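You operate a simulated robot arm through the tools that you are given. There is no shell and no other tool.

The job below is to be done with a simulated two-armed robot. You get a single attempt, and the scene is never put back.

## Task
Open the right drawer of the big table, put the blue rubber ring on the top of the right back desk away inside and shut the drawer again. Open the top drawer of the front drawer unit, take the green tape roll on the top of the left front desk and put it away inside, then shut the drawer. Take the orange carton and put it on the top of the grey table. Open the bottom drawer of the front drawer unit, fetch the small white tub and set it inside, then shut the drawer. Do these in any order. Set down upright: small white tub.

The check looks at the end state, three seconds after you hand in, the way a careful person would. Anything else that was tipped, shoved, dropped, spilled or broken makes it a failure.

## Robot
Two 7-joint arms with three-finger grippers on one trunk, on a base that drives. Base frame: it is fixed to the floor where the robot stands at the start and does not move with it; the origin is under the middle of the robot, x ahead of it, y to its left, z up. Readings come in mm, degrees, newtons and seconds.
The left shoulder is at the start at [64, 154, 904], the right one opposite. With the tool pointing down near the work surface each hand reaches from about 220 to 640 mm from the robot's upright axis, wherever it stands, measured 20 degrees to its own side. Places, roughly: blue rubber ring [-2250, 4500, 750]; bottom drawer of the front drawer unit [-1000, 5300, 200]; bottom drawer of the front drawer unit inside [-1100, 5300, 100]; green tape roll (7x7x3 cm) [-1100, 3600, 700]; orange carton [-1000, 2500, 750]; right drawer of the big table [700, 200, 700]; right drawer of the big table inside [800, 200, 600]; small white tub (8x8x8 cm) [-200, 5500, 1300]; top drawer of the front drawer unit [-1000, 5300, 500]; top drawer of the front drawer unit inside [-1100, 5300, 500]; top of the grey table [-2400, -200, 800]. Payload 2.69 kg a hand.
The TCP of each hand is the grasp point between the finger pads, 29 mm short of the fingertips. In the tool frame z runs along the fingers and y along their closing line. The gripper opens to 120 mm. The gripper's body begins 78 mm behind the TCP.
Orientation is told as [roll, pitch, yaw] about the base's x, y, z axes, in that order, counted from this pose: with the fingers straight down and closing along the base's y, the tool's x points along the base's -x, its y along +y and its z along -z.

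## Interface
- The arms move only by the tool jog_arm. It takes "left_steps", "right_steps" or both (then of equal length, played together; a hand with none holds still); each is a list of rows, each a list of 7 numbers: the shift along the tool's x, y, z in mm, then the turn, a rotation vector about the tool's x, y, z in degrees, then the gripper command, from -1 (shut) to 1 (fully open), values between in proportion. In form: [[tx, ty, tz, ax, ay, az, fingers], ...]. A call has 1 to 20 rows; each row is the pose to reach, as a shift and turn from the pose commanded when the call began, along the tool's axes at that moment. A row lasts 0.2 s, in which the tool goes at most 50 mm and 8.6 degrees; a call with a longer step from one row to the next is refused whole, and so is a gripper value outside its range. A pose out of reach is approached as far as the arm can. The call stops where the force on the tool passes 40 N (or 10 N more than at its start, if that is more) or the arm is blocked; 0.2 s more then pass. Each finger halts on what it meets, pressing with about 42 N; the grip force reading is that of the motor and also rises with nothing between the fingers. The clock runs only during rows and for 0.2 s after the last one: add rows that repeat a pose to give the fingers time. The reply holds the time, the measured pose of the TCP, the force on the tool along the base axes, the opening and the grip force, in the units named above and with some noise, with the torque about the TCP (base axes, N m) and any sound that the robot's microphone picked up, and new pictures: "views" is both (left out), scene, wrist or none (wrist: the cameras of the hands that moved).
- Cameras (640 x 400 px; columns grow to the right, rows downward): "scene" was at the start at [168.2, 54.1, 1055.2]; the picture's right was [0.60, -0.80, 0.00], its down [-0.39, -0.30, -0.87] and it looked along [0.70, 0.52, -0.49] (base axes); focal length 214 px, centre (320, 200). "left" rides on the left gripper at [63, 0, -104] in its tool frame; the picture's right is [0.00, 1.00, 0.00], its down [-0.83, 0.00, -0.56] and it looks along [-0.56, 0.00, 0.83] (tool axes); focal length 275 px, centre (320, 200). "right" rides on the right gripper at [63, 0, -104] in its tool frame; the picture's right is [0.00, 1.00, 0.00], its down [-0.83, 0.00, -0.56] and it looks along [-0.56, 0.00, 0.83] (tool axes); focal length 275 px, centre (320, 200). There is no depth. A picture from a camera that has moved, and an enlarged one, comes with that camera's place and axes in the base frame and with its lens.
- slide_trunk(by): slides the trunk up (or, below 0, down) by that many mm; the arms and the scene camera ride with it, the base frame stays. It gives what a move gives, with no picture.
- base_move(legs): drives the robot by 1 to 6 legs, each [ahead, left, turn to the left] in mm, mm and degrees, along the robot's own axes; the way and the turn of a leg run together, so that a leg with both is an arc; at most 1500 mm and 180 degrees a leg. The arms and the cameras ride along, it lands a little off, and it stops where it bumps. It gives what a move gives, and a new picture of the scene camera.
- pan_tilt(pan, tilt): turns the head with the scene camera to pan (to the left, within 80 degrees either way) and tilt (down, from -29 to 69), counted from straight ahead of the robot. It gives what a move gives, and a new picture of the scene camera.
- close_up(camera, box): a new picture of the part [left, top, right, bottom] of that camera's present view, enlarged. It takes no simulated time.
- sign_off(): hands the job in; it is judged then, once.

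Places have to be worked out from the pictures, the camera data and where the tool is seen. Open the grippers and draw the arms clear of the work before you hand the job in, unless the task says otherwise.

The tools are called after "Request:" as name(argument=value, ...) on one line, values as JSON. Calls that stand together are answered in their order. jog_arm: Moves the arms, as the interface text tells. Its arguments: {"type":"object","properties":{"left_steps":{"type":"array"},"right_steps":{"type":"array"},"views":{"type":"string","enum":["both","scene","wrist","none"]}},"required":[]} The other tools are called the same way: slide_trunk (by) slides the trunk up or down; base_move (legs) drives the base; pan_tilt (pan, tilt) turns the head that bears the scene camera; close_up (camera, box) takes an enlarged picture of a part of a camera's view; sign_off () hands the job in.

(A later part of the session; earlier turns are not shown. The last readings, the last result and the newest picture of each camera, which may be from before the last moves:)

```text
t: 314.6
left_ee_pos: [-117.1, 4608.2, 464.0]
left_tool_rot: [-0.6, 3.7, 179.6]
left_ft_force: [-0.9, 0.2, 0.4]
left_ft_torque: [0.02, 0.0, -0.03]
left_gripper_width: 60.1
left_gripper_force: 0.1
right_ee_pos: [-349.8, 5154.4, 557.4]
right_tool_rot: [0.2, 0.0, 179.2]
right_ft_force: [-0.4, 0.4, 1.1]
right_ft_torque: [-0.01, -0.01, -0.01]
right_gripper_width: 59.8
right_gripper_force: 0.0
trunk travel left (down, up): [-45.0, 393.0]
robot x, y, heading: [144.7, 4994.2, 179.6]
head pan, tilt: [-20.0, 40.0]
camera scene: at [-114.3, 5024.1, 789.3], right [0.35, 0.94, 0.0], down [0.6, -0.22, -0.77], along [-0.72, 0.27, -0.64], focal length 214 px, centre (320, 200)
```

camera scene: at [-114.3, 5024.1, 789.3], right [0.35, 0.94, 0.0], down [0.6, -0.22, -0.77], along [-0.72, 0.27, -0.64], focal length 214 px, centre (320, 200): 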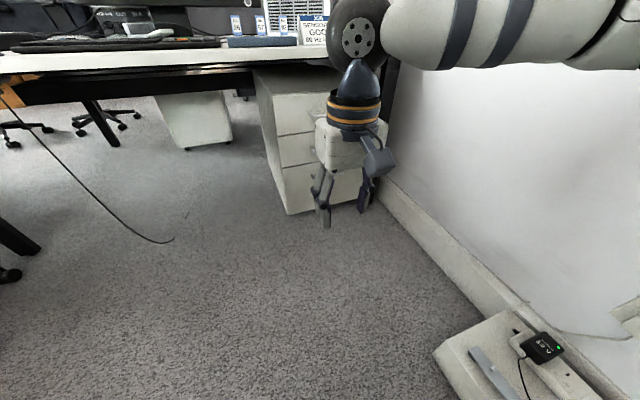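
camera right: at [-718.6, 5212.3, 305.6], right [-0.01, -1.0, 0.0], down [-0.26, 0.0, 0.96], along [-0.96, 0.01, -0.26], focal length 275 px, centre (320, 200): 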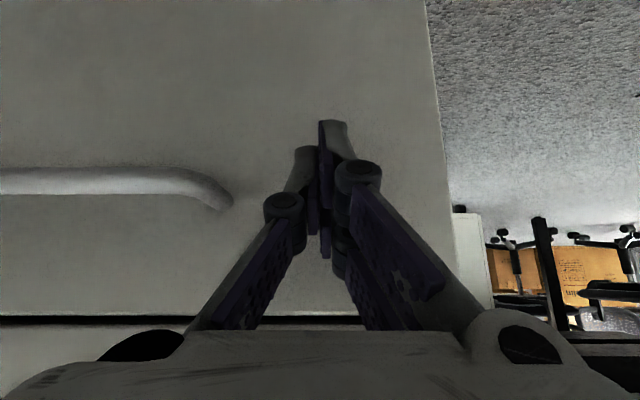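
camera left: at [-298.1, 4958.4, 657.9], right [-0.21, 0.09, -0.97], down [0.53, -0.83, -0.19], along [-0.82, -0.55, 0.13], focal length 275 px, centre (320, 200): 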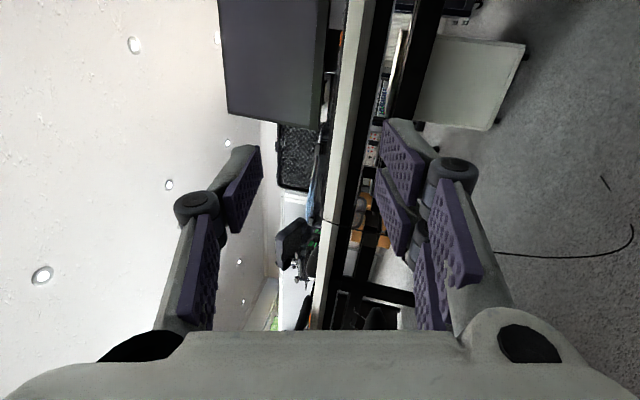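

All three drawers are shut. I move away from the wall, raise the trunk and get ready to travel.

Request:
base_move(legs=[[0, 300, 0]])

Request:
slide_trunk(by=390)

Request:
pan_tilt(pan=0, tilt=15)

```text
t: 317.5
left_ee_pos: [-117.6, 4304.3, 464.8]
left_tool_rot: [-0.6, 3.7, 180.0]
left_ft_force: [-0.2, -0.1, 1.0]
left_ft_torque: [0.0, 0.02, -0.02]
left_gripper_width: 60.3
left_gripper_force: 0.1
right_ee_pos: [-351.0, 4848.5, 556.3]
right_tool_rot: [0.1, 0.0, 179.6]
right_ft_force: [-0.1, 0.3, -0.5]
right_ft_torque: [0.03, 0.0, -0.02]
right_gripper_width: 60.1
right_gripper_force: 0.0
trunk travel left (down, up): [-45.0, 393.0]
robot x, y, heading: [143.5, 4689.6, -180.1]
head pan, tilt: [-20.0, 40.0]
camera scene: at [-115.2, 4719.4, 789.3], right [0.34, 0.94, 0.0], down [0.6, -0.22, -0.77], along [-0.72, 0.26, -0.64], focal length 214 px, centre (320, 200)
```

scene: 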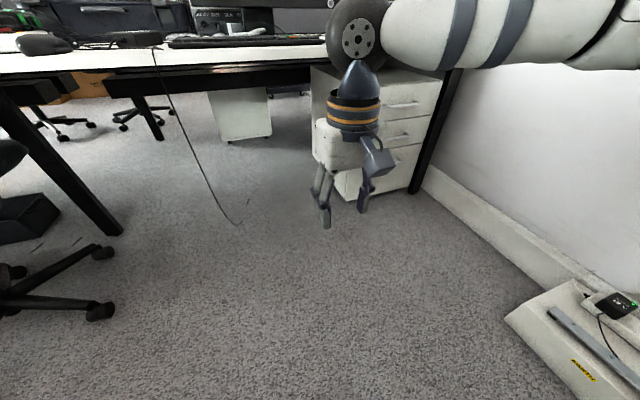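

```text
t: 321.3
left_ee_pos: [-116.7, 4303.4, 853.2]
left_tool_rot: [-0.5, 3.7, 180.0]
left_ft_force: [0.1, -0.1, -0.4]
left_ft_torque: [-0.02, 0.0, -0.03]
left_gripper_width: 59.9
left_gripper_force: 0.0
right_ee_pos: [-351.8, 4848.7, 945.3]
right_tool_rot: [0.2, 0.1, 179.5]
right_ft_force: [0.7, 0.2, 0.1]
right_ft_torque: [0.02, 0.0, 0.01]
right_gripper_width: 60.2
right_gripper_force: 0.1
trunk travel left (down, up): [-435.0, 3.0]
robot x, y, heading: [145.8, 4693.8, -180.1]
head pan, tilt: [-20.0, 40.0]
```

```text
t: 322.1
left_ee_pos: [-116.3, 4303.5, 853.7]
left_tool_rot: [-0.6, 3.8, 179.9]
left_ft_force: [-0.5, 0.4, 0.4]
left_ft_torque: [-0.01, -0.06, 0.0]
left_gripper_width: 60.0
left_gripper_force: 0.2
right_ee_pos: [-351.6, 4849.1, 945.9]
right_tool_rot: [0.2, -0.1, 179.5]
right_ft_force: [-0.1, -0.7, -0.2]
right_ft_torque: [-0.03, -0.03, 0.0]
right_gripper_width: 60.1
right_gripper_force: 0.0
trunk travel left (down, up): [-435.0, 3.0]
robot x, y, heading: [139.3, 4691.3, -180.1]
head pan, tilt: [0.0, 15.0]
camera scene: at [41.2, 4690.4, 1255.4], right [0.0, 1.0, 0.0], down [0.26, 0.0, -0.97], along [-0.97, 0.0, -0.26], focal length 214 px, centre (320, 200)
```

scene: 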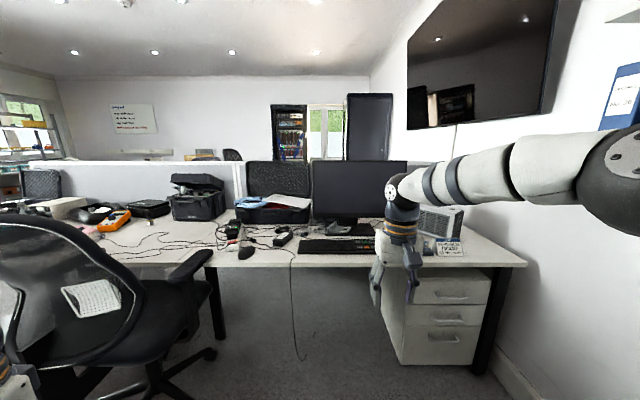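

Both arms need a compact travel posture. I tuck the right hand in and up, and the left hand up as well.

Request:
jog_arm(left_steps=[[-10, -5, -30, 0, -0.6, 0, 0], [-20, -10, -60, 0, -1.2, 0, 0], [-30, -15, -90, 0, -1.8, 0, 0], [-40, -20, -120, 0, -2.4, 0, 0], [-50, -25, -150, 0, -3, 0, 0], [-50, -25, -170, 0, -3.7, 0, 0], [-50, -25, -170, 0, -3.7, 0, 0]], right_steps=[[20, -10, -30, 0, 0, 0, 0], [45, -20, -60, 0, 0, 0, 0], [70, -30, -90, 0, 0, 0, 0], [95, -40, -120, 0, 0, 0, 0], [120, -40, -150, 0, 0, 0, 0], [140, -40, -180, 0, 0, 0, 0], [140, -40, -180, 0, 0, 0, 0]], views="scene")

```text
t: 323.8
left_ee_pos: [-177.0, 4326.3, 1021.9]
left_tool_rot: [-0.6, 0.0, -180.0]
left_ft_force: [-0.4, -0.2, 0.0]
left_ft_torque: [-0.01, -0.03, 0.0]
left_gripper_width: 59.8
left_gripper_force: 0.0
right_ee_pos: [-211.6, 4887.2, 1125.9]
right_tool_rot: [0.2, -0.1, 179.5]
right_ft_force: [-0.3, 0.0, 1.1]
right_ft_torque: [-0.02, 0.0, 0.02]
right_gripper_width: 60.0
right_gripper_force: 0.1
trunk travel left (down, up): [-435.0, 3.0]
robot x, y, heading: [141.3, 4689.2, -180.0]
head pan, tilt: [0.0, 15.0]
camera scene: at [40.8, 4690.0, 1255.4], right [0.0, 1.0, 0.0], down [0.26, 0.0, -0.97], along [-0.97, 0.0, -0.26], focal length 214 px, centre (320, 200)
```

scene: 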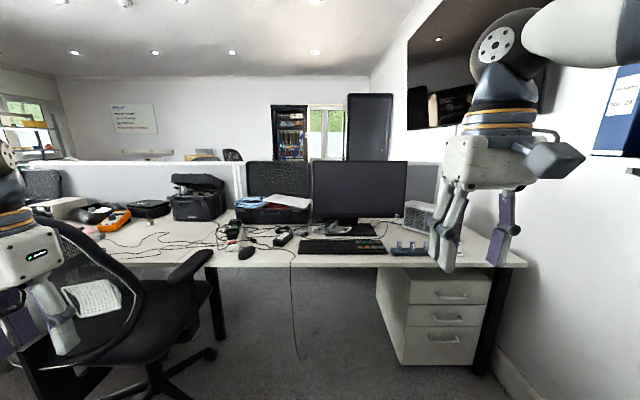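

I turn left to face down the aisle, shift to x≈40 and drive toward the near end of the desks.

Request:
base_move(legs=[[0, 0, 90], [0, -100, 0], [1400, 0, 0]])

Request:
base_move(legs=[[1300, 0, 0]])

```text
t: 335.5
left_ee_pos: [453.2, 3011.4, 1020.3]
left_tool_rot: [-0.6, 0.0, -87.7]
left_ft_force: [0.9, 0.2, -0.5]
left_ft_torque: [0.01, 0.0, 0.0]
left_gripper_width: 59.8
left_gripper_force: 0.0
right_ee_pos: [-105.5, 2951.6, 1126.5]
right_tool_rot: [0.2, -0.1, -88.1]
right_ft_force: [0.2, -0.1, -0.5]
right_ft_torque: [-0.01, 0.02, 0.0]
right_gripper_width: 59.9
right_gripper_force: 0.0
trunk travel left (down, up): [-435.0, 3.0]
robot x, y, heading: [77.3, 3313.4, -87.6]
head pan, tilt: [0.0, 15.0]
camera scene: at [76.5, 3215.3, 1255.5], right [-1.0, -0.04, 0.0], down [-0.01, 0.26, -0.97], along [0.04, -0.97, -0.26], focal length 214 px, centre (320, 200)
```

scene: 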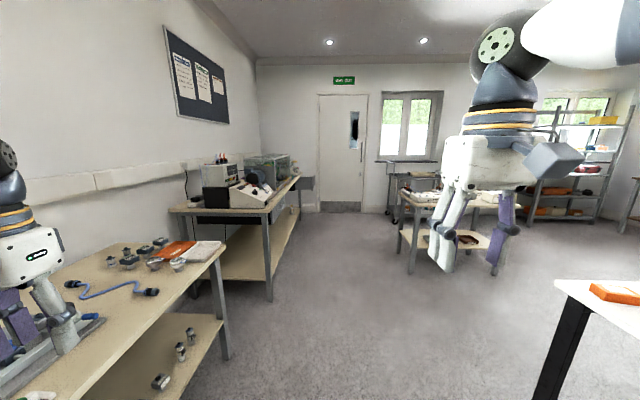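

```text
t: 342.0
left_ee_pos: [496.8, 1713.3, 1020.1]
left_tool_rot: [-0.6, -0.1, -88.3]
left_ft_force: [0.3, -0.3, -0.1]
left_ft_torque: [0.0, -0.01, -0.03]
left_gripper_width: 60.0
left_gripper_force: 0.0
right_ee_pos: [-62.9, 1662.1, 1128.1]
right_tool_rot: [0.2, -0.1, -88.7]
right_ft_force: [0.2, -0.6, 0.8]
right_ft_torque: [0.02, 0.0, -0.01]
right_gripper_width: 60.2
right_gripper_force: 0.1
trunk travel left (down, up): [-435.0, 3.0]
robot x, y, heading: [118.9, 2021.5, -88.4]
head pan, tilt: [0.0, 15.0]
camera scene: at [121.4, 1923.2, 1255.5], right [-1.0, -0.03, 0.0], down [-0.01, 0.26, -0.97], along [0.03, -0.97, -0.26], focal length 214 px, centre (320, 200)
```

scene: 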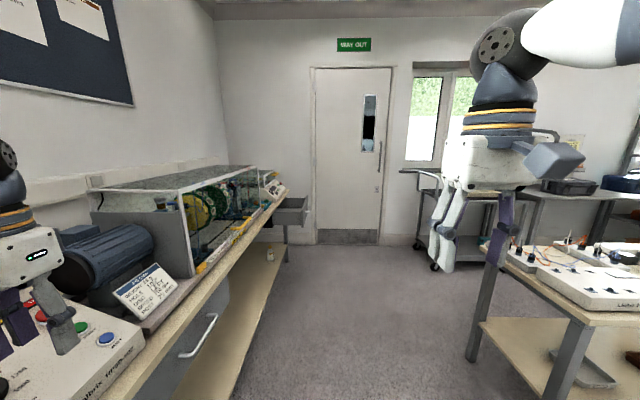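

I'm at the near end of the aisle. I turn right to face -x and drive along the corridor below the desks, then look at the back side.

Request:
base_move(legs=[[0, 0, -91.6], [0, 130, 0], [1400, 0, 0]])

Request:
pan_tilt(pan=-35, tilt=15)

```text
t: 354.1
left_ee_pos: [-1598.3, 1519.4, 1021.2]
left_tool_rot: [-0.6, -0.1, -179.7]
left_ft_force: [-0.5, -0.6, 0.5]
left_ft_torque: [0.01, 0.0, 0.04]
left_gripper_width: 60.1
left_gripper_force: 0.1
right_ee_pos: [-1637.7, 2081.5, 1126.9]
right_tool_rot: [0.2, -0.1, 179.7]
right_ft_force: [-0.2, 0.1, -0.6]
right_ft_torque: [-0.03, 0.03, -0.02]
right_gripper_width: 60.2
right_gripper_force: 0.0
trunk travel left (down, up): [-435.0, 3.0]
robot x, y, heading: [-1278.2, 1885.7, -179.7]
head pan, tilt: [0.0, 15.0]
camera scene: at [-1383.9, 1885.1, 1255.5], right [-0.01, 1.0, 0.0], down [0.26, 0.0, -0.97], along [-0.97, -0.01, -0.26], focal length 214 px, centre (320, 200)
```

scene: 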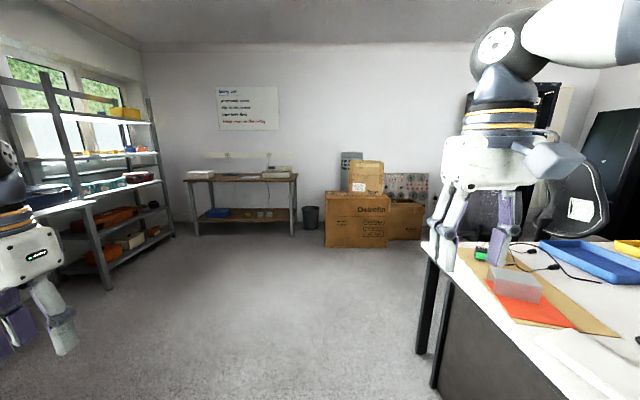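

```text
t: 355.2
left_ee_pos: [-1599.7, 1519.9, 1021.4]
left_tool_rot: [-0.6, -0.1, -179.7]
left_ft_force: [-0.2, 0.0, 1.0]
left_ft_torque: [-0.01, 0.0, 0.0]
left_gripper_width: 59.8
left_gripper_force: 0.0
right_ee_pos: [-1636.9, 2080.9, 1126.7]
right_tool_rot: [0.2, -0.2, 179.8]
right_ft_force: [-0.3, 0.5, -0.6]
right_ft_torque: [-0.01, 0.0, 0.05]
right_gripper_width: 59.8
right_gripper_force: 0.0
trunk travel left (down, up): [-435.0, 3.0]
robot x, y, heading: [-1281.6, 1889.1, -180.2]
head pan, tilt: [-35.0, 15.0]
camera scene: at [-1367.2, 1938.7, 1255.5], right [0.57, 0.82, 0.0], down [0.21, -0.15, -0.97], along [-0.8, 0.55, -0.26], focal length 214 px, centre (320, 200)
```

scene: 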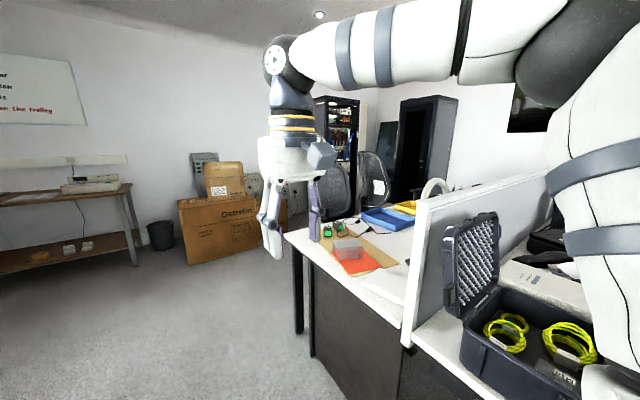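

The back desks end at x≈-2452, and two chairs stand behind them. I drive further to x≈-2800 and look up along the back side.

Request:
base_move(legs=[[1450, 0, 0]])

Request:
pan_tilt(pan=-70, tilt=15)

```text
t: 362.5
left_ee_pos: [-3060.4, 1480.6, 1020.7]
left_tool_rot: [-0.6, -0.1, -178.0]
left_ft_force: [0.7, 0.2, -0.4]
left_ft_torque: [0.0, -0.04, -0.03]
left_gripper_width: 60.0
left_gripper_force: 0.0
right_ee_pos: [-3113.5, 2040.2, 1126.9]
right_tool_rot: [0.1, -0.1, -178.6]
right_ft_force: [-1.1, -0.3, -0.2]
right_ft_torque: [0.01, 0.02, 0.01]
right_gripper_width: 59.9
right_gripper_force: 0.0
trunk travel left (down, up): [-435.0, 3.0]
robot x, y, heading: [-2752.4, 1855.0, -178.0]
head pan, tilt: [-35.0, 15.0]
camera scene: at [-2839.7, 1906.3, 1255.5], right [0.54, 0.84, 0.0], down [0.22, -0.14, -0.97], along [-0.81, 0.53, -0.26], focal length 214 px, centre (320, 200)
```

scene: 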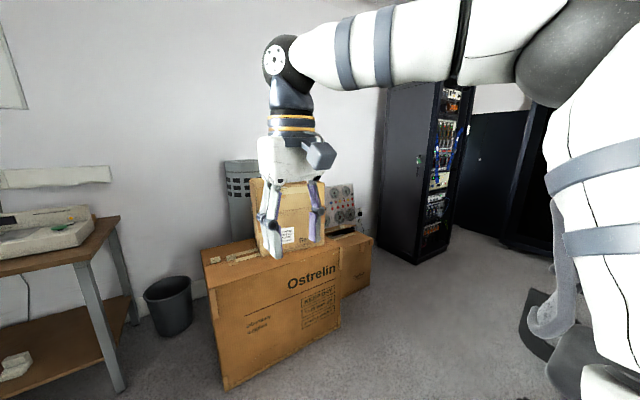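

```text
t: 363.5
left_ee_pos: [-3059.4, 1479.8, 1021.6]
left_tool_rot: [-0.6, 0.0, -178.0]
left_ft_force: [0.0, 0.1, 0.0]
left_ft_torque: [-0.02, -0.02, 0.01]
left_gripper_width: 59.9
left_gripper_force: 0.0
right_ee_pos: [-3114.1, 2040.7, 1125.3]
right_tool_rot: [0.1, -0.1, -178.5]
right_ft_force: [0.5, -1.1, 0.4]
right_ft_torque: [0.0, -0.01, -0.01]
right_gripper_width: 60.1
right_gripper_force: 0.0
trunk travel left (down, up): [-435.0, 3.0]
robot x, y, heading: [-2749.6, 1858.0, -178.0]
head pan, tilt: [-70.0, 15.0]
camera scene: at [-2796.4, 1942.0, 1255.5], right [0.93, 0.38, 0.0], down [0.1, -0.24, -0.97], along [-0.36, 0.9, -0.26], focal length 214 px, centre (320, 200)
```

scene: 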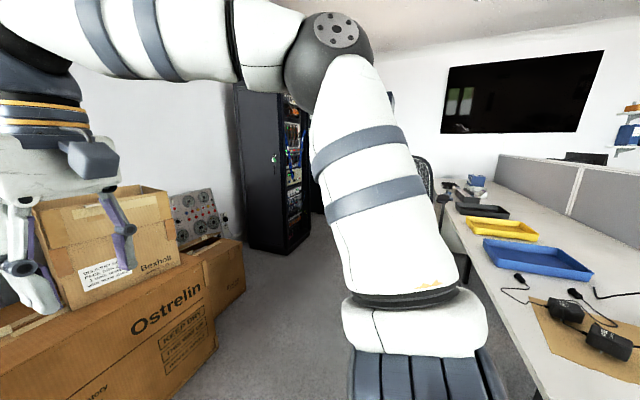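

Boxes are at x≤-3815, leaving a wide lane. I turn right to face up along the back desks and look.

Request:
base_move(legs=[[0, 0, -92], [0, 250, 0]])

Request:
pan_tilt(pan=0, tilt=18)

Request:
pan_tilt(pan=-30, tilt=18)

```text
t: 369.9
left_ee_pos: [-3363.3, 2178.2, 1020.8]
left_tool_rot: [-0.7, -0.1, 89.9]
left_ft_force: [-0.5, 0.6, -0.2]
left_ft_torque: [-0.01, -0.02, -0.01]
left_gripper_width: 60.2
left_gripper_force: 0.1
right_ee_pos: [-2799.4, 2210.5, 1126.8]
right_tool_rot: [0.2, -0.1, 89.3]
right_ft_force: [-0.1, -0.2, -0.9]
right_ft_torque: [0.0, 0.0, -0.01]
right_gripper_width: 59.9
right_gripper_force: 0.0
trunk travel left (down, up): [-435.0, 3.0]
robot x, y, heading: [-2998.6, 1856.8, 89.6]
head pan, tilt: [-70.0, 15.0]
camera scene: at [-2914.9, 1893.2, 1255.5], right [0.34, -0.94, 0.0], down [-0.24, -0.09, -0.97], along [0.91, 0.33, -0.26], focal length 214 px, centre (320, 200)
```

scene: 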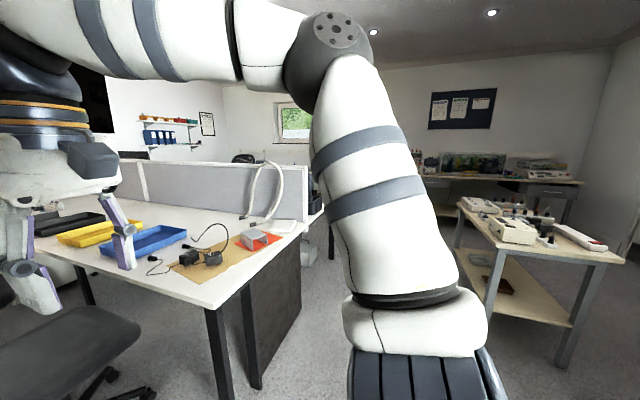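

```text
t: 371.3
left_ee_pos: [-3362.5, 2177.9, 1020.3]
left_tool_rot: [-0.6, -0.1, 89.8]
left_ft_force: [-1.3, -0.1, -0.2]
left_ft_torque: [0.0, -0.03, -0.01]
left_gripper_width: 59.9
left_gripper_force: 0.1
right_ee_pos: [-2799.8, 2210.4, 1125.9]
right_tool_rot: [0.2, -0.2, 89.3]
right_ft_force: [0.9, -0.7, -0.4]
right_ft_torque: [0.0, 0.06, 0.01]
right_gripper_width: 60.0
right_gripper_force: 0.1
trunk travel left (down, up): [-435.0, 3.0]
robot x, y, heading: [-2996.9, 1854.4, 89.6]
head pan, tilt: [0.0, 18.0]
camera scene: at [-3002.1, 1954.9, 1250.6], right [1.0, 0.0, 0.0], down [0.0, -0.31, -0.95], along [0.0, 0.95, -0.31], focal length 214 px, centre (320, 200)
```

scene: 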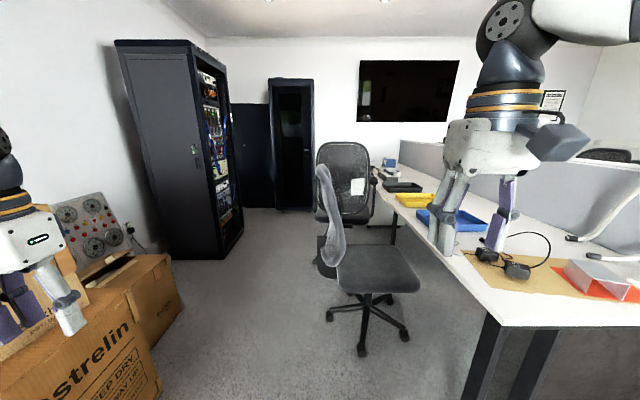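

```text
t: 372.2
left_ee_pos: [-3362.5, 2177.6, 1021.1]
left_tool_rot: [-0.6, -0.1, 89.8]
left_ft_force: [0.1, -0.2, 0.1]
left_ft_torque: [0.01, 0.0, 0.02]
left_gripper_width: 60.1
left_gripper_force: 0.2
right_ee_pos: [-2800.4, 2210.3, 1127.3]
right_tool_rot: [0.1, -0.2, 89.3]
right_ft_force: [0.7, -0.2, -0.2]
right_ft_torque: [-0.02, 0.01, -0.01]
right_gripper_width: 60.1
right_gripper_force: 0.1
trunk travel left (down, up): [-435.0, 3.0]
robot x, y, heading: [-2999.9, 1857.3, 90.0]
head pan, tilt: [-30.0, 18.0]
camera scene: at [-2955.6, 1942.3, 1250.6], right [0.86, -0.5, 0.0], down [-0.16, -0.27, -0.95], along [0.48, 0.82, -0.31], focal length 214 px, centre (320, 200)
```

scene: 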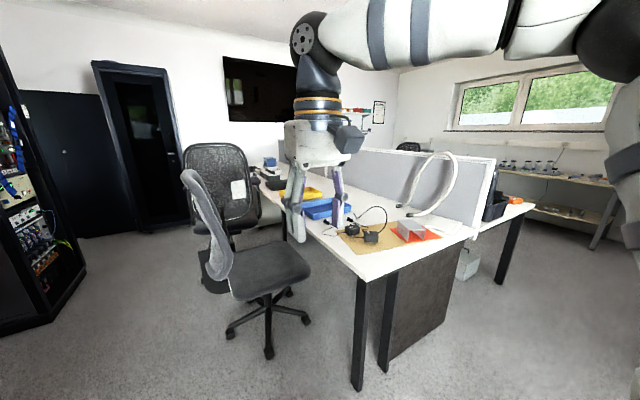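

Two chairs stand behind the desks, around [-2720, 3060] and [-2720, 4200]. I zoom on the far end of the back desk to find the blue ring.

Request:
close_up(camera="scene", box=[160, 120, 320, 220])

Request:
pan_tilt(pan=-10, tilt=12)

Request:
close_up(camera="scene", box=[240, 110, 400, 210])

```text
4.00 times, centred on (240, 170) of scene
camera zoom: at [-2955.6, 1942.3, 1250.6], right [0.86, -0.5, 0.0], down [-0.16, -0.27, -0.95], along [0.48, 0.82, -0.31], focal length 858 px, centre (640, 320)
```

zoom: 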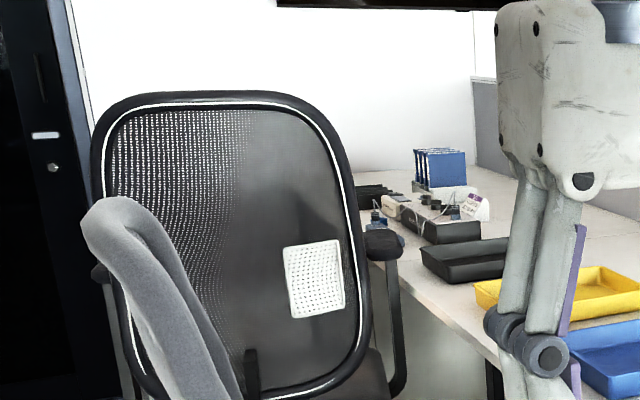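

```text
t: 373.1
left_ee_pos: [-3362.8, 2178.9, 1020.9]
left_tool_rot: [-0.6, -0.1, 89.8]
left_ft_force: [-0.9, 0.0, -0.6]
left_ft_torque: [0.01, 0.02, 0.03]
left_gripper_width: 60.0
left_gripper_force: 0.1
right_ee_pos: [-2799.6, 2209.9, 1125.2]
right_tool_rot: [0.2, 0.0, 89.3]
right_ft_force: [-0.6, -0.2, 0.3]
right_ft_torque: [0.02, 0.02, -0.01]
right_gripper_width: 60.0
right_gripper_force: 0.1
trunk travel left (down, up): [-435.0, 3.0]
robot x, y, heading: [-2999.3, 1857.3, 89.7]
head pan, tilt: [-10.0, 12.0]
camera scene: at [-2985.9, 1953.4, 1260.3], right [0.98, -0.18, 0.0], down [-0.04, -0.2, -0.98], along [0.17, 0.96, -0.21], focal length 214 px, centre (320, 200)
```

scene: 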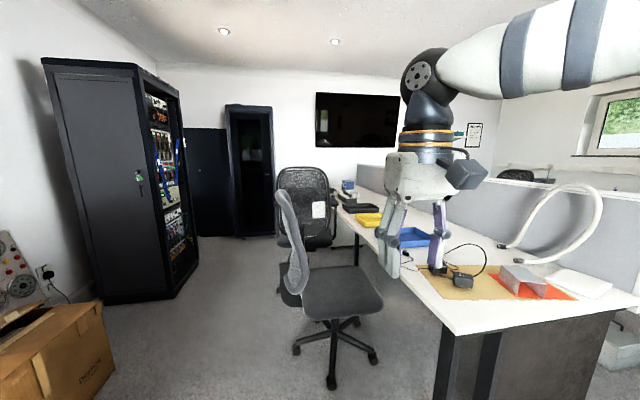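

```text
4.00 times, centred on (320, 160) of scene
camera zoom: at [-2985.9, 1953.4, 1260.3], right [0.98, -0.18, 0.0], down [-0.04, -0.2, -0.98], along [0.17, 0.96, -0.21], focal length 858 px, centre (320, 360)
```

zoom: 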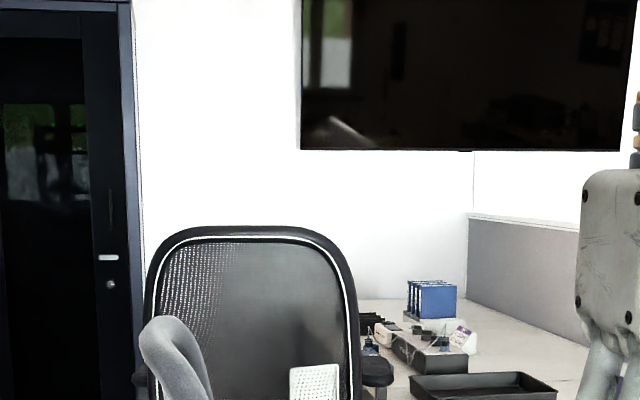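

I can see blue things at the far end of the back desk but need a closer look. I tuck the left hand in a little, move over to x≈-3380 and drive up the lane.

Request:
jog_arm(left_steps=[[0, -20, 0, 0, 0, 0, 0], [0, -40, 0, 0, 0, 0, 0], [0, -60, 0, 0, 0, 0, 0], [0, -60, 0, 0, 0, 0, 0]], views="none")

Request:
base_move(legs=[[0, 390, 0], [1250, 0, 0]])

Request:
pan_tilt(pan=-35, tilt=20)

```text
t: 374.1
left_ee_pos: [-3302.8, 2177.3, 1021.6]
left_tool_rot: [-0.6, -0.1, 89.9]
left_ft_force: [-0.6, 0.2, 0.0]
left_ft_torque: [0.01, 0.0, 0.0]
left_gripper_width: 60.1
left_gripper_force: 0.0
right_ee_pos: [-2801.8, 2210.2, 1126.5]
right_tool_rot: [0.2, -0.1, 89.4]
right_ft_force: [-0.3, 0.0, 0.2]
right_ft_torque: [0.02, -0.01, -0.03]
right_gripper_width: 59.6
right_gripper_force: 0.1
trunk travel left (down, up): [-435.0, 3.0]
robot x, y, heading: [-2998.7, 1857.7, 90.0]
head pan, tilt: [-10.0, 12.0]
```

```text
t: 383.6
left_ee_pos: [-3688.9, 3449.4, 1020.2]
left_tool_rot: [-0.6, -0.1, 89.8]
left_ft_force: [-0.4, 0.0, 0.5]
left_ft_torque: [-0.02, 0.0, -0.02]
left_gripper_width: 60.1
left_gripper_force: 0.0
right_ee_pos: [-3185.2, 3484.0, 1125.4]
right_tool_rot: [0.2, -0.1, 89.5]
right_ft_force: [-0.4, -0.5, -0.1]
right_ft_torque: [-0.01, 0.0, 0.01]
right_gripper_width: 59.8
right_gripper_force: 0.1
trunk travel left (down, up): [-435.0, 3.0]
robot x, y, heading: [-3385.7, 3131.0, 90.0]
head pan, tilt: [-10.0, 12.0]
camera scene: at [-3370.3, 3226.9, 1260.4], right [0.98, -0.17, 0.0], down [-0.04, -0.2, -0.98], along [0.17, 0.96, -0.21], focal length 214 px, centre (320, 200)
```

scene: 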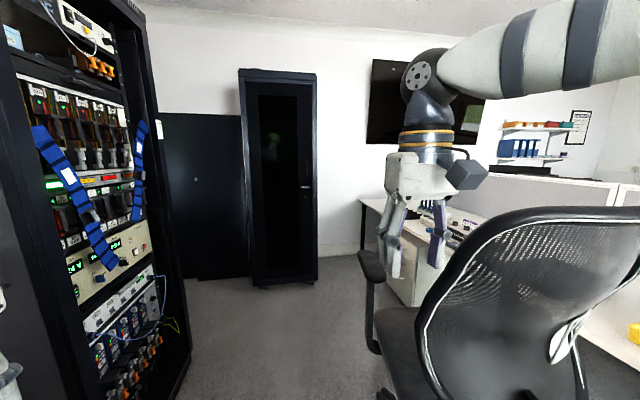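

```text
t: 384.5
left_ee_pos: [-3687.9, 3450.7, 1019.9]
left_tool_rot: [-0.7, -0.1, 89.9]
left_ft_force: [0.6, -0.1, 0.3]
left_ft_torque: [0.01, -0.01, 0.01]
left_gripper_width: 59.9
left_gripper_force: 0.1
right_ee_pos: [-3185.1, 3484.5, 1126.4]
right_tool_rot: [0.3, -0.1, 89.4]
right_ft_force: [0.1, -0.3, 0.1]
right_ft_torque: [0.0, -0.02, -0.02]
right_gripper_width: 59.9
right_gripper_force: 0.0
trunk travel left (down, up): [-435.0, 3.0]
robot x, y, heading: [-3379.8, 3129.5, 90.0]
head pan, tilt: [-35.0, 20.0]
camera scene: at [-3333.2, 3211.2, 1247.4], right [0.82, -0.57, 0.0], down [-0.2, -0.28, -0.94], along [0.54, 0.77, -0.34], focal length 214 px, centre (320, 200)
```

scene: 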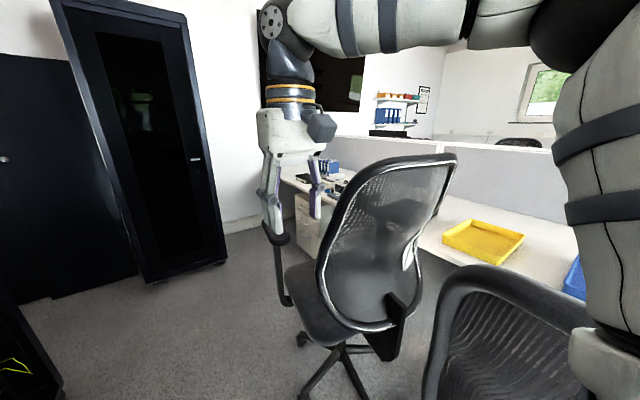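

Chair 2 stands around [-2785, 3810] with its armrest near [-2955, 4163]; a black cabinet is at y≥5128. I drive on past the chair to y≈4400 and look toward the desk.

Request:
base_move(legs=[[1250, 0, 0]])

Request:
pan_tilt(pan=-80, tilt=20)

```text
t: 390.7
left_ee_pos: [-3672.6, 4687.9, 1021.1]
left_tool_rot: [-0.5, -0.1, 89.1]
left_ft_force: [0.6, -0.9, -0.2]
left_ft_torque: [-0.03, -0.01, 0.0]
left_gripper_width: 59.9
left_gripper_force: 0.0
right_ee_pos: [-3170.4, 4713.3, 1126.2]
right_tool_rot: [0.3, -0.1, 88.6]
right_ft_force: [0.3, 0.3, 0.4]
right_ft_torque: [-0.04, -0.02, 0.0]
right_gripper_width: 60.0
right_gripper_force: 0.1
trunk travel left (down, up): [-435.0, 3.0]
robot x, y, heading: [-3370.2, 4362.7, 89.1]
head pan, tilt: [-35.0, 20.0]
camera scene: at [-3321.6, 4442.5, 1247.3], right [0.81, -0.59, 0.0], down [-0.2, -0.28, -0.94], along [0.55, 0.76, -0.34], focal length 214 px, centre (320, 200)
```

scene: 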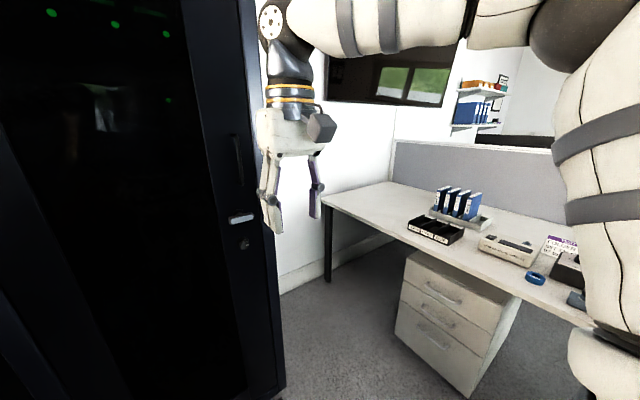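

```text
t: 391.9
left_ee_pos: [-3672.4, 4687.1, 1020.0]
left_tool_rot: [-0.7, -0.2, 89.1]
left_ft_force: [-0.3, -0.4, 0.4]
left_ft_torque: [-0.01, 0.01, 0.04]
left_gripper_width: 60.0
left_gripper_force: 0.2
right_ee_pos: [-3170.6, 4713.0, 1126.7]
right_tool_rot: [0.3, 0.0, 88.6]
right_ft_force: [0.7, 0.2, -0.7]
right_ft_torque: [-0.02, 0.0, 0.02]
right_gripper_width: 59.9
right_gripper_force: 0.1
trunk travel left (down, up): [-435.0, 3.0]
robot x, y, heading: [-3375.2, 4359.1, 88.9]
head pan, tilt: [-80.0, 20.0]
camera scene: at [-3284.3, 4381.8, 1247.3], right [0.16, -0.99, 0.0], down [-0.34, -0.05, -0.94], along [0.93, 0.15, -0.34], focal length 214 px, centre (320, 200)
```

scene: 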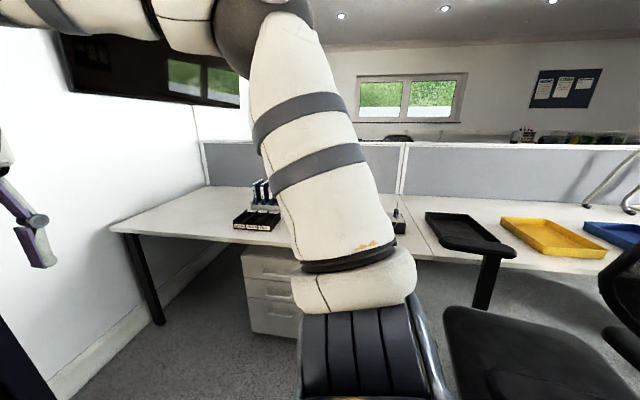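

The blue ring is visible on the back desk at about [-2362, 4491]. I turn right to face the desk (heading 0°).

Request:
base_move(legs=[[0, 0, -89]])

Request:
pan_tilt(pan=0, tilt=30)

```text
t: 396.1
left_ee_pos: [-3045.4, 4659.3, 1019.8]
left_tool_rot: [-0.7, -0.1, -1.5]
left_ft_force: [0.3, 0.4, -0.3]
left_ft_torque: [0.02, 0.01, -0.01]
left_gripper_width: 60.1
left_gripper_force: 0.1
right_ee_pos: [-3023.5, 4155.8, 1126.2]
right_tool_rot: [0.2, 0.0, -2.1]
right_ft_force: [-0.6, 0.1, -0.3]
right_ft_torque: [0.02, -0.01, -0.02]
right_gripper_width: 59.8
right_gripper_force: 0.0
trunk travel left (down, up): [-435.0, 3.0]
robot x, y, heading: [-3372.7, 4363.4, -1.4]
head pan, tilt: [-80.0, 20.0]
camera scene: at [-3357.0, 4269.1, 1247.3], right [-0.99, -0.15, 0.0], down [-0.05, 0.34, -0.94], along [0.14, -0.93, -0.34], focal length 214 px, centre (320, 200)
```

scene: 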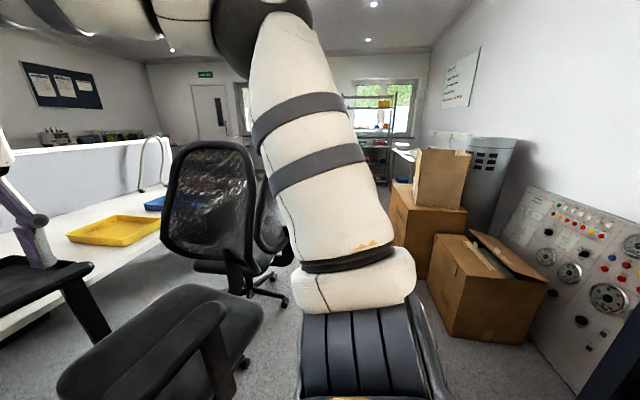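

```text
t: 397.6
left_ee_pos: [-3045.4, 4659.2, 1020.4]
left_tool_rot: [-0.5, -0.1, -1.5]
left_ft_force: [0.8, 0.2, 0.1]
left_ft_torque: [-0.01, -0.01, 0.0]
left_gripper_width: 60.2
left_gripper_force: 0.1
right_ee_pos: [-3024.7, 4155.3, 1127.1]
right_tool_rot: [0.2, -0.1, -1.9]
right_ft_force: [0.7, 0.0, -0.6]
right_ft_torque: [-0.02, 0.02, 0.01]
right_gripper_width: 60.0
right_gripper_force: 0.1
trunk travel left (down, up): [-435.0, 3.0]
robot x, y, heading: [-3369.5, 4362.4, -1.2]
head pan, tilt: [0.0, 30.0]
camera scene: at [-3280.4, 4358.8, 1231.3], right [-0.03, -1.0, 0.0], down [-0.5, 0.01, -0.87], along [0.87, -0.02, -0.5], focal length 214 px, centre (320, 200)
```

scene: 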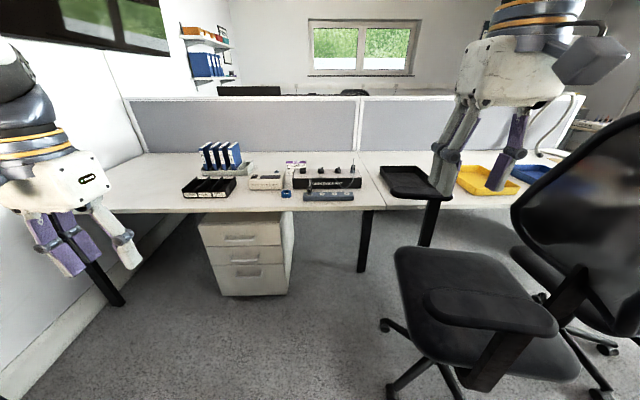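

The ring lies near the desk's front edge by some boxes. I zoom on it.

Request:
close_up(camera="scene", box=[180, 130, 380, 255])

```text
3.20 times, centred on (280, 192) of scene
camera zoom: at [-3280.4, 4358.8, 1231.3], right [-0.03, -1.0, 0.0], down [-0.5, 0.01, -0.87], along [0.87, -0.02, -0.5], focal length 686 px, centre (448, 224)
```

zoom: 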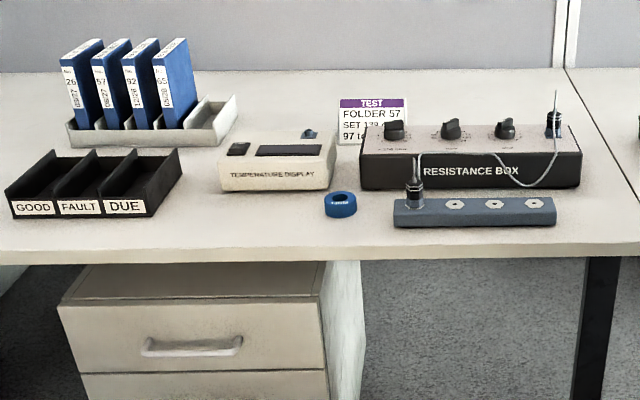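

The ring is about 46 mm wide at [-2358, 4501], with 60 mm free to the strip on its right. I drive diagonally to about [-2926, 4665] so the right hand can reach it.

Request:
base_move(legs=[[440, 305, 0]])

Request:
pan_tilt(pan=-15, tilt=40)

```text
t: 400.7
left_ee_pos: [-2601.6, 4956.6, 1020.3]
left_tool_rot: [-0.6, -0.1, -1.6]
left_ft_force: [-0.3, -0.3, -1.0]
left_ft_torque: [0.02, 0.02, 0.0]
left_gripper_width: 59.9
left_gripper_force: 0.0
right_ee_pos: [-2579.5, 4453.4, 1125.4]
right_tool_rot: [0.2, -0.1, -1.9]
right_ft_force: [0.5, 0.4, -0.2]
right_ft_torque: [0.0, 0.02, -0.01]
right_gripper_width: 60.3
right_gripper_force: 0.1
trunk travel left (down, up): [-435.0, 3.0]
robot x, y, heading: [-2929.4, 4659.1, -1.5]
head pan, tilt: [0.0, 30.0]
camera scene: at [-2836.1, 4657.0, 1231.3], right [-0.02, -1.0, 0.0], down [-0.5, 0.01, -0.87], along [0.87, -0.02, -0.5], focal length 214 px, centre (320, 200)
```

scene: 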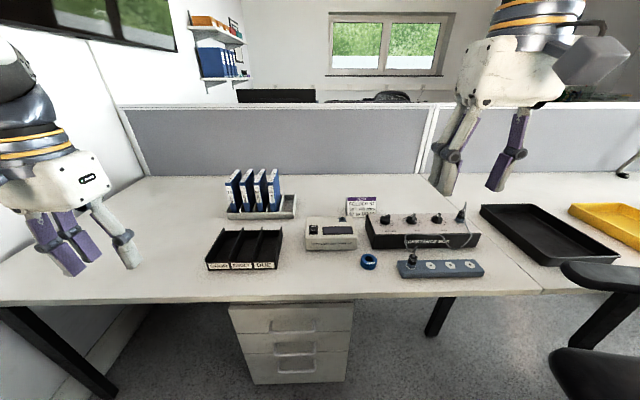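

```text
t: 401.5
left_ee_pos: [-2601.6, 4956.7, 1020.1]
left_tool_rot: [-0.6, -0.1, -1.5]
left_ft_force: [-0.5, -0.5, -0.4]
left_ft_torque: [-0.04, 0.02, 0.0]
left_gripper_width: 59.9
left_gripper_force: 0.1
right_ee_pos: [-2579.8, 4454.1, 1126.7]
right_tool_rot: [0.2, -0.2, -1.9]
right_ft_force: [-0.3, -0.4, 0.3]
right_ft_torque: [0.03, 0.0, 0.0]
right_gripper_width: 60.1
right_gripper_force: 0.0
trunk travel left (down, up): [-435.0, 3.0]
robot x, y, heading: [-2927.3, 4661.4, -1.3]
head pan, tilt: [-15.0, 40.0]
camera scene: at [-2845.2, 4635.0, 1216.0], right [-0.28, -0.96, 0.0], down [-0.62, 0.18, -0.77], along [0.74, -0.22, -0.64], focal length 214 px, centre (320, 200)
```

scene: 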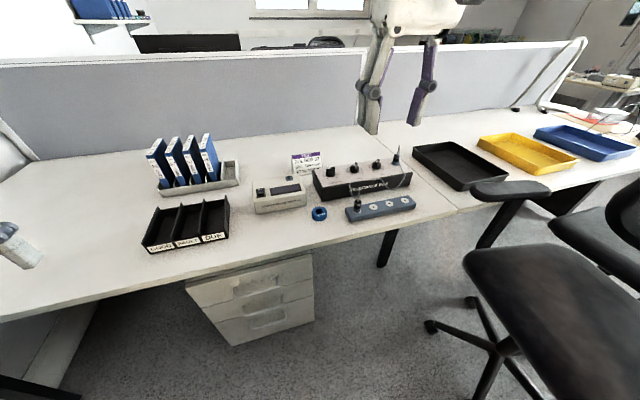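

The ring is at about [-2361, 4497]. I lower the trunk 110 mm for reach and bring the right hand above the ring.

Request:
slide_trunk(by=-110)

Request:
jog_arm(right_steps=[[-30, 7, 10, 0, 0, 0, 0.3], [-60, 14, 25, 0, 0, 0, 0.3], [-90, 21, 45, 0, 0, 0, 0.3], [-120, 28, 65, 0, 0, 0, 0.3], [-150, 35, 85, 0, 0, 0, 0.3], [-180, 42, 105, 0, 0, 0, 0.3], [-217, 50, 130, 0, 0, 0, 0.3], [-217, 50, 130, 0, 0, 0, 0.3]])

```text
t: 402.9
left_ee_pos: [-2588.7, 4955.9, 811.1]
left_tool_rot: [-0.5, 17.3, -1.6]
left_ft_force: [-0.7, 0.4, 0.1]
left_ft_torque: [0.03, -0.01, 0.02]
left_gripper_width: 59.9
left_gripper_force: 0.0
right_ee_pos: [-2578.9, 4454.3, 1016.7]
right_tool_rot: [0.2, -0.2, -2.0]
right_ft_force: [0.2, 0.4, 0.4]
right_ft_torque: [0.01, -0.03, 0.03]
right_gripper_width: 60.0
right_gripper_force: 0.1
trunk travel left (down, up): [-325.0, 113.0]
robot x, y, heading: [-2926.6, 4658.2, -1.3]
head pan, tilt: [-15.0, 40.0]
```

```text
t: 404.7
left_ee_pos: [-2588.8, 4956.9, 811.3]
left_tool_rot: [-0.6, 17.2, -1.5]
left_ft_force: [0.3, -0.2, 0.6]
left_ft_torque: [-0.03, 0.04, 0.03]
left_gripper_width: 60.1
left_gripper_force: 0.2
right_ee_pos: [-2361.0, 4496.1, 886.4]
right_tool_rot: [0.2, -0.1, -1.9]
right_ft_force: [-0.3, -0.7, -1.2]
right_ft_torque: [0.0, 0.03, 0.01]
right_gripper_width: 78.0
right_gripper_force: 0.1
trunk travel left (down, up): [-325.0, 113.0]
robot x, y, heading: [-2929.3, 4660.1, -1.3]
head pan, tilt: [-15.0, 40.0]
camera scene: at [-2764.7, 4632.9, 1090.0], right [-0.28, -0.96, 0.0], down [-0.62, 0.18, -0.77], along [0.73, -0.22, -0.64], focal length 214 px, centre (320, 200)
camera right: at [-2425.2, 4497.6, 990.7], right [0.03, 1.0, 0.0], down [0.83, -0.03, 0.56], along [0.56, -0.01, -0.83], focal length 275 px, centre (320, 200)
```

scene: 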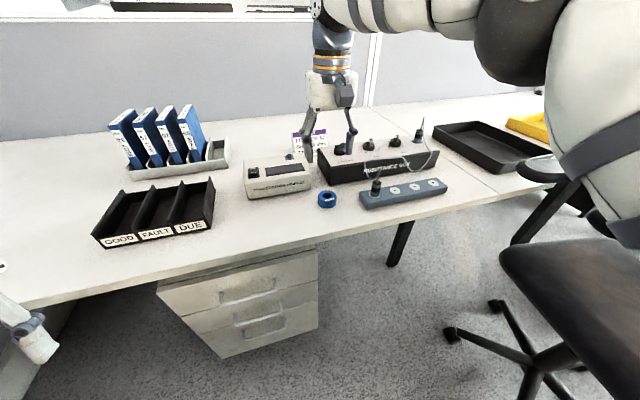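
right: 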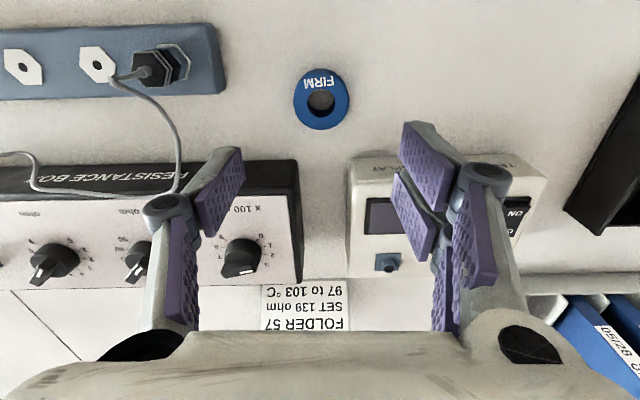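

The ring is centred under the right hand within 4 mm. I descend to TCP z≈766.

Request:
jog_arm(right_steps=[[1, 1, 30, 0, 0, 0, 0.3], [2, 1, 60, 0, 0, 0, 0.3], [3, 1, 90, 0, 0, 0, 0.3], [3, 1, 110, 0, 0, 0, 0.3], [3, 1, 120, 0, 0, 0, 0.3], [3, 1, 120, 0, 0, 0, 0.3]])

```text
t: 406.1
left_ee_pos: [-2588.1, 4956.3, 811.7]
left_tool_rot: [-0.6, 17.2, -1.5]
left_ft_force: [0.3, 0.8, 0.2]
left_ft_torque: [-0.01, -0.01, 0.0]
left_gripper_width: 60.2
left_gripper_force: 0.1
right_ee_pos: [-2362.2, 4497.1, 766.8]
right_tool_rot: [0.2, -0.1, -1.9]
right_ft_force: [-0.5, 0.8, 0.2]
right_ft_torque: [0.0, 0.01, -0.01]
right_gripper_width: 77.8
right_gripper_force: 0.1
trunk travel left (down, up): [-325.0, 113.0]
robot x, y, heading: [-2930.2, 4659.4, -1.6]
head pan, tilt: [-15.0, 40.0]
camera scene: at [-2764.4, 4633.0, 1090.0], right [-0.28, -0.96, 0.0], down [-0.62, 0.18, -0.77], along [0.73, -0.22, -0.64], focal length 214 px, centre (320, 200)
camera right: at [-2427.3, 4499.6, 870.3], right [0.03, 1.0, 0.0], down [0.83, -0.03, 0.56], along [0.56, -0.01, -0.83], focal length 275 px, centre (320, 200)
```

scene: 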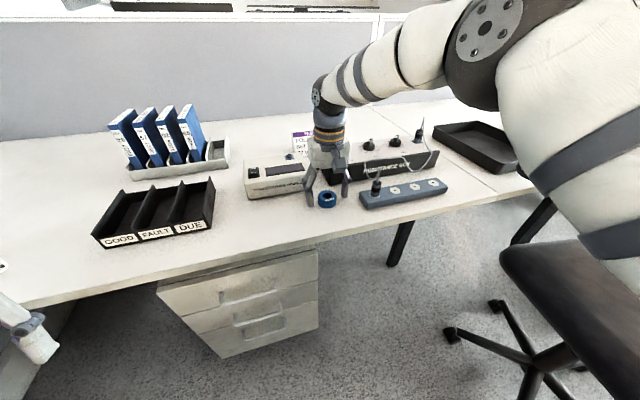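
right: 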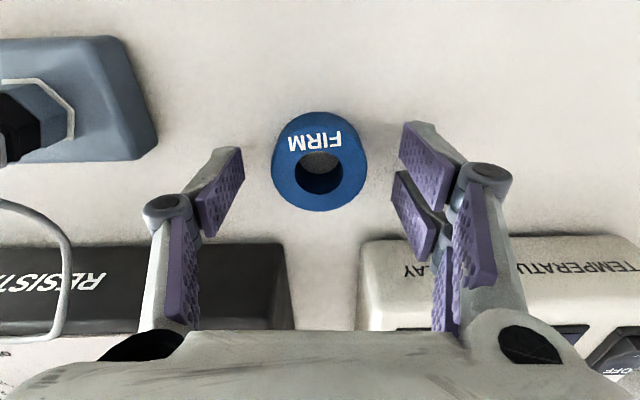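

The ring's top is about 17 mm below the TCP. I go 9 mm lower and close on it.

Request:
jog_arm(right_steps=[[0, 0, 5, 0, 0, 0, 0.3], [0, 0, 9, 0, 0, 0, 0.3], [0, 0, 9, 0, 0, 0, 0], [0, 0, 9, 0, 0, 0, -0.3], [0, 0, 9, 0, 0, 0, -0.5], [0, 0, 9, 0, 0, 0, -0.5]], views="wrist")

```text
t: 407.5
left_ee_pos: [-2587.6, 4956.3, 812.1]
left_tool_rot: [-0.6, 17.2, -1.5]
left_ft_force: [-0.3, 1.0, -0.3]
left_ft_torque: [0.02, 0.02, 0.03]
left_gripper_width: 60.0
left_gripper_force: 0.1
right_ee_pos: [-2363.4, 4496.6, 758.9]
right_tool_rot: [0.2, -0.1, -2.0]
right_ft_force: [1.4, -5.2, 10.6]
right_ft_torque: [-0.44, -0.02, 0.06]
right_gripper_width: 45.2
right_gripper_force: 41.9
trunk travel left (down, up): [-325.0, 113.0]
robot x, y, heading: [-2929.1, 4659.4, -1.4]
head pan, tilt: [-15.0, 40.0]
camera right: at [-2427.5, 4499.7, 861.9], right [0.03, 1.0, 0.0], down [0.83, -0.03, 0.56], along [0.56, -0.01, -0.83], focal length 275 px, centre (320, 200)
```

right: 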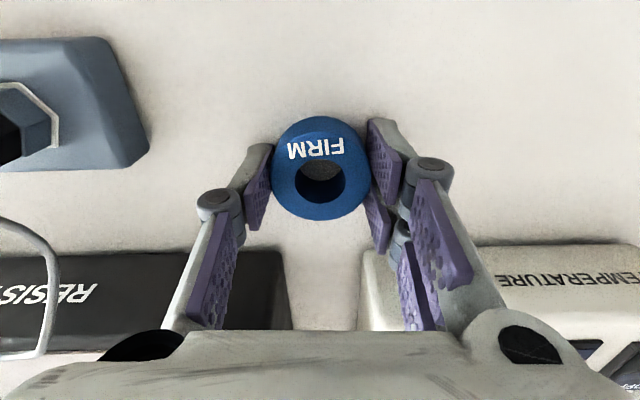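

The ring is gripped (45 mm). I lift it and draw the hand back up toward the body.

Request:
jog_arm(right_steps=[[0, 0, -20, 0, 0, 0, -0.6], [0, 0, -50, 0, 0, 0, -0.6], [0, 0, -90, 0, 0, 0, -0.6], [5, 0, -130, 0, 0, 0, -0.6], [35, -10, -165, 0, 0, 0, -0.6], [70, -20, -195, 0, 0, 0, -0.6], [105, -30, -220, 0, 0, 0, -0.6], [140, -40, -240, 0, 0, 0, -0.6], [175, -45, -250, 0, 0, 0, -0.6], [210, -45, -250, 0, 0, 0, -0.6]])

```text
t: 409.7
left_ee_pos: [-2589.6, 4956.1, 811.4]
left_tool_rot: [-0.6, 17.2, -1.4]
left_ft_force: [-0.4, 0.1, -0.8]
left_ft_torque: [0.01, -0.05, -0.02]
left_gripper_width: 59.7
left_gripper_force: 0.1
right_ee_pos: [-2576.2, 4458.6, 1007.4]
right_tool_rot: [0.2, -0.2, -1.9]
right_ft_force: [-0.3, -0.1, -0.2]
right_ft_torque: [0.0, 0.0, -0.01]
right_gripper_width: 45.6
right_gripper_force: 41.8
trunk travel left (down, up): [-325.0, 113.0]
robot x, y, heading: [-2927.2, 4658.6, -1.3]
head pan, tilt: [-15.0, 40.0]
camera scene: at [-2764.7, 4632.9, 1090.0], right [-0.28, -0.96, 0.0], down [-0.62, 0.18, -0.77], along [0.73, -0.22, -0.64], focal length 214 px, centre (320, 200)
camera right: at [-2641.2, 4461.9, 1111.5], right [0.03, 1.0, 0.0], down [0.83, -0.03, 0.56], along [0.56, -0.01, -0.83], focal length 275 px, centre (320, 200)
```

scene: 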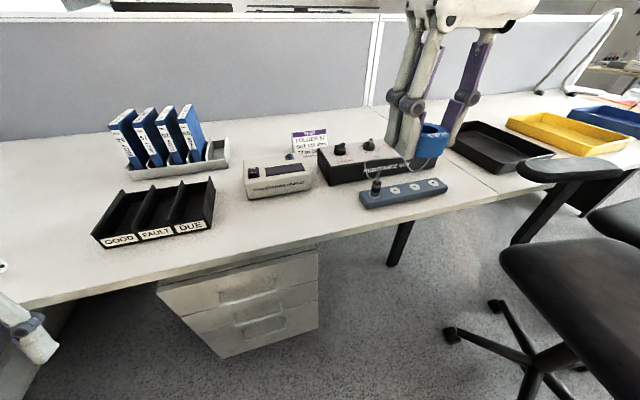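
right: 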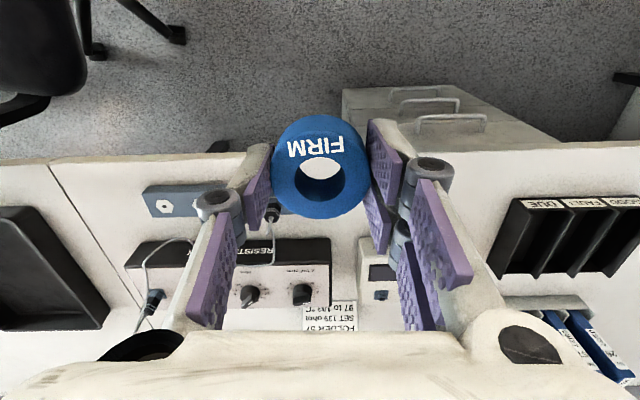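

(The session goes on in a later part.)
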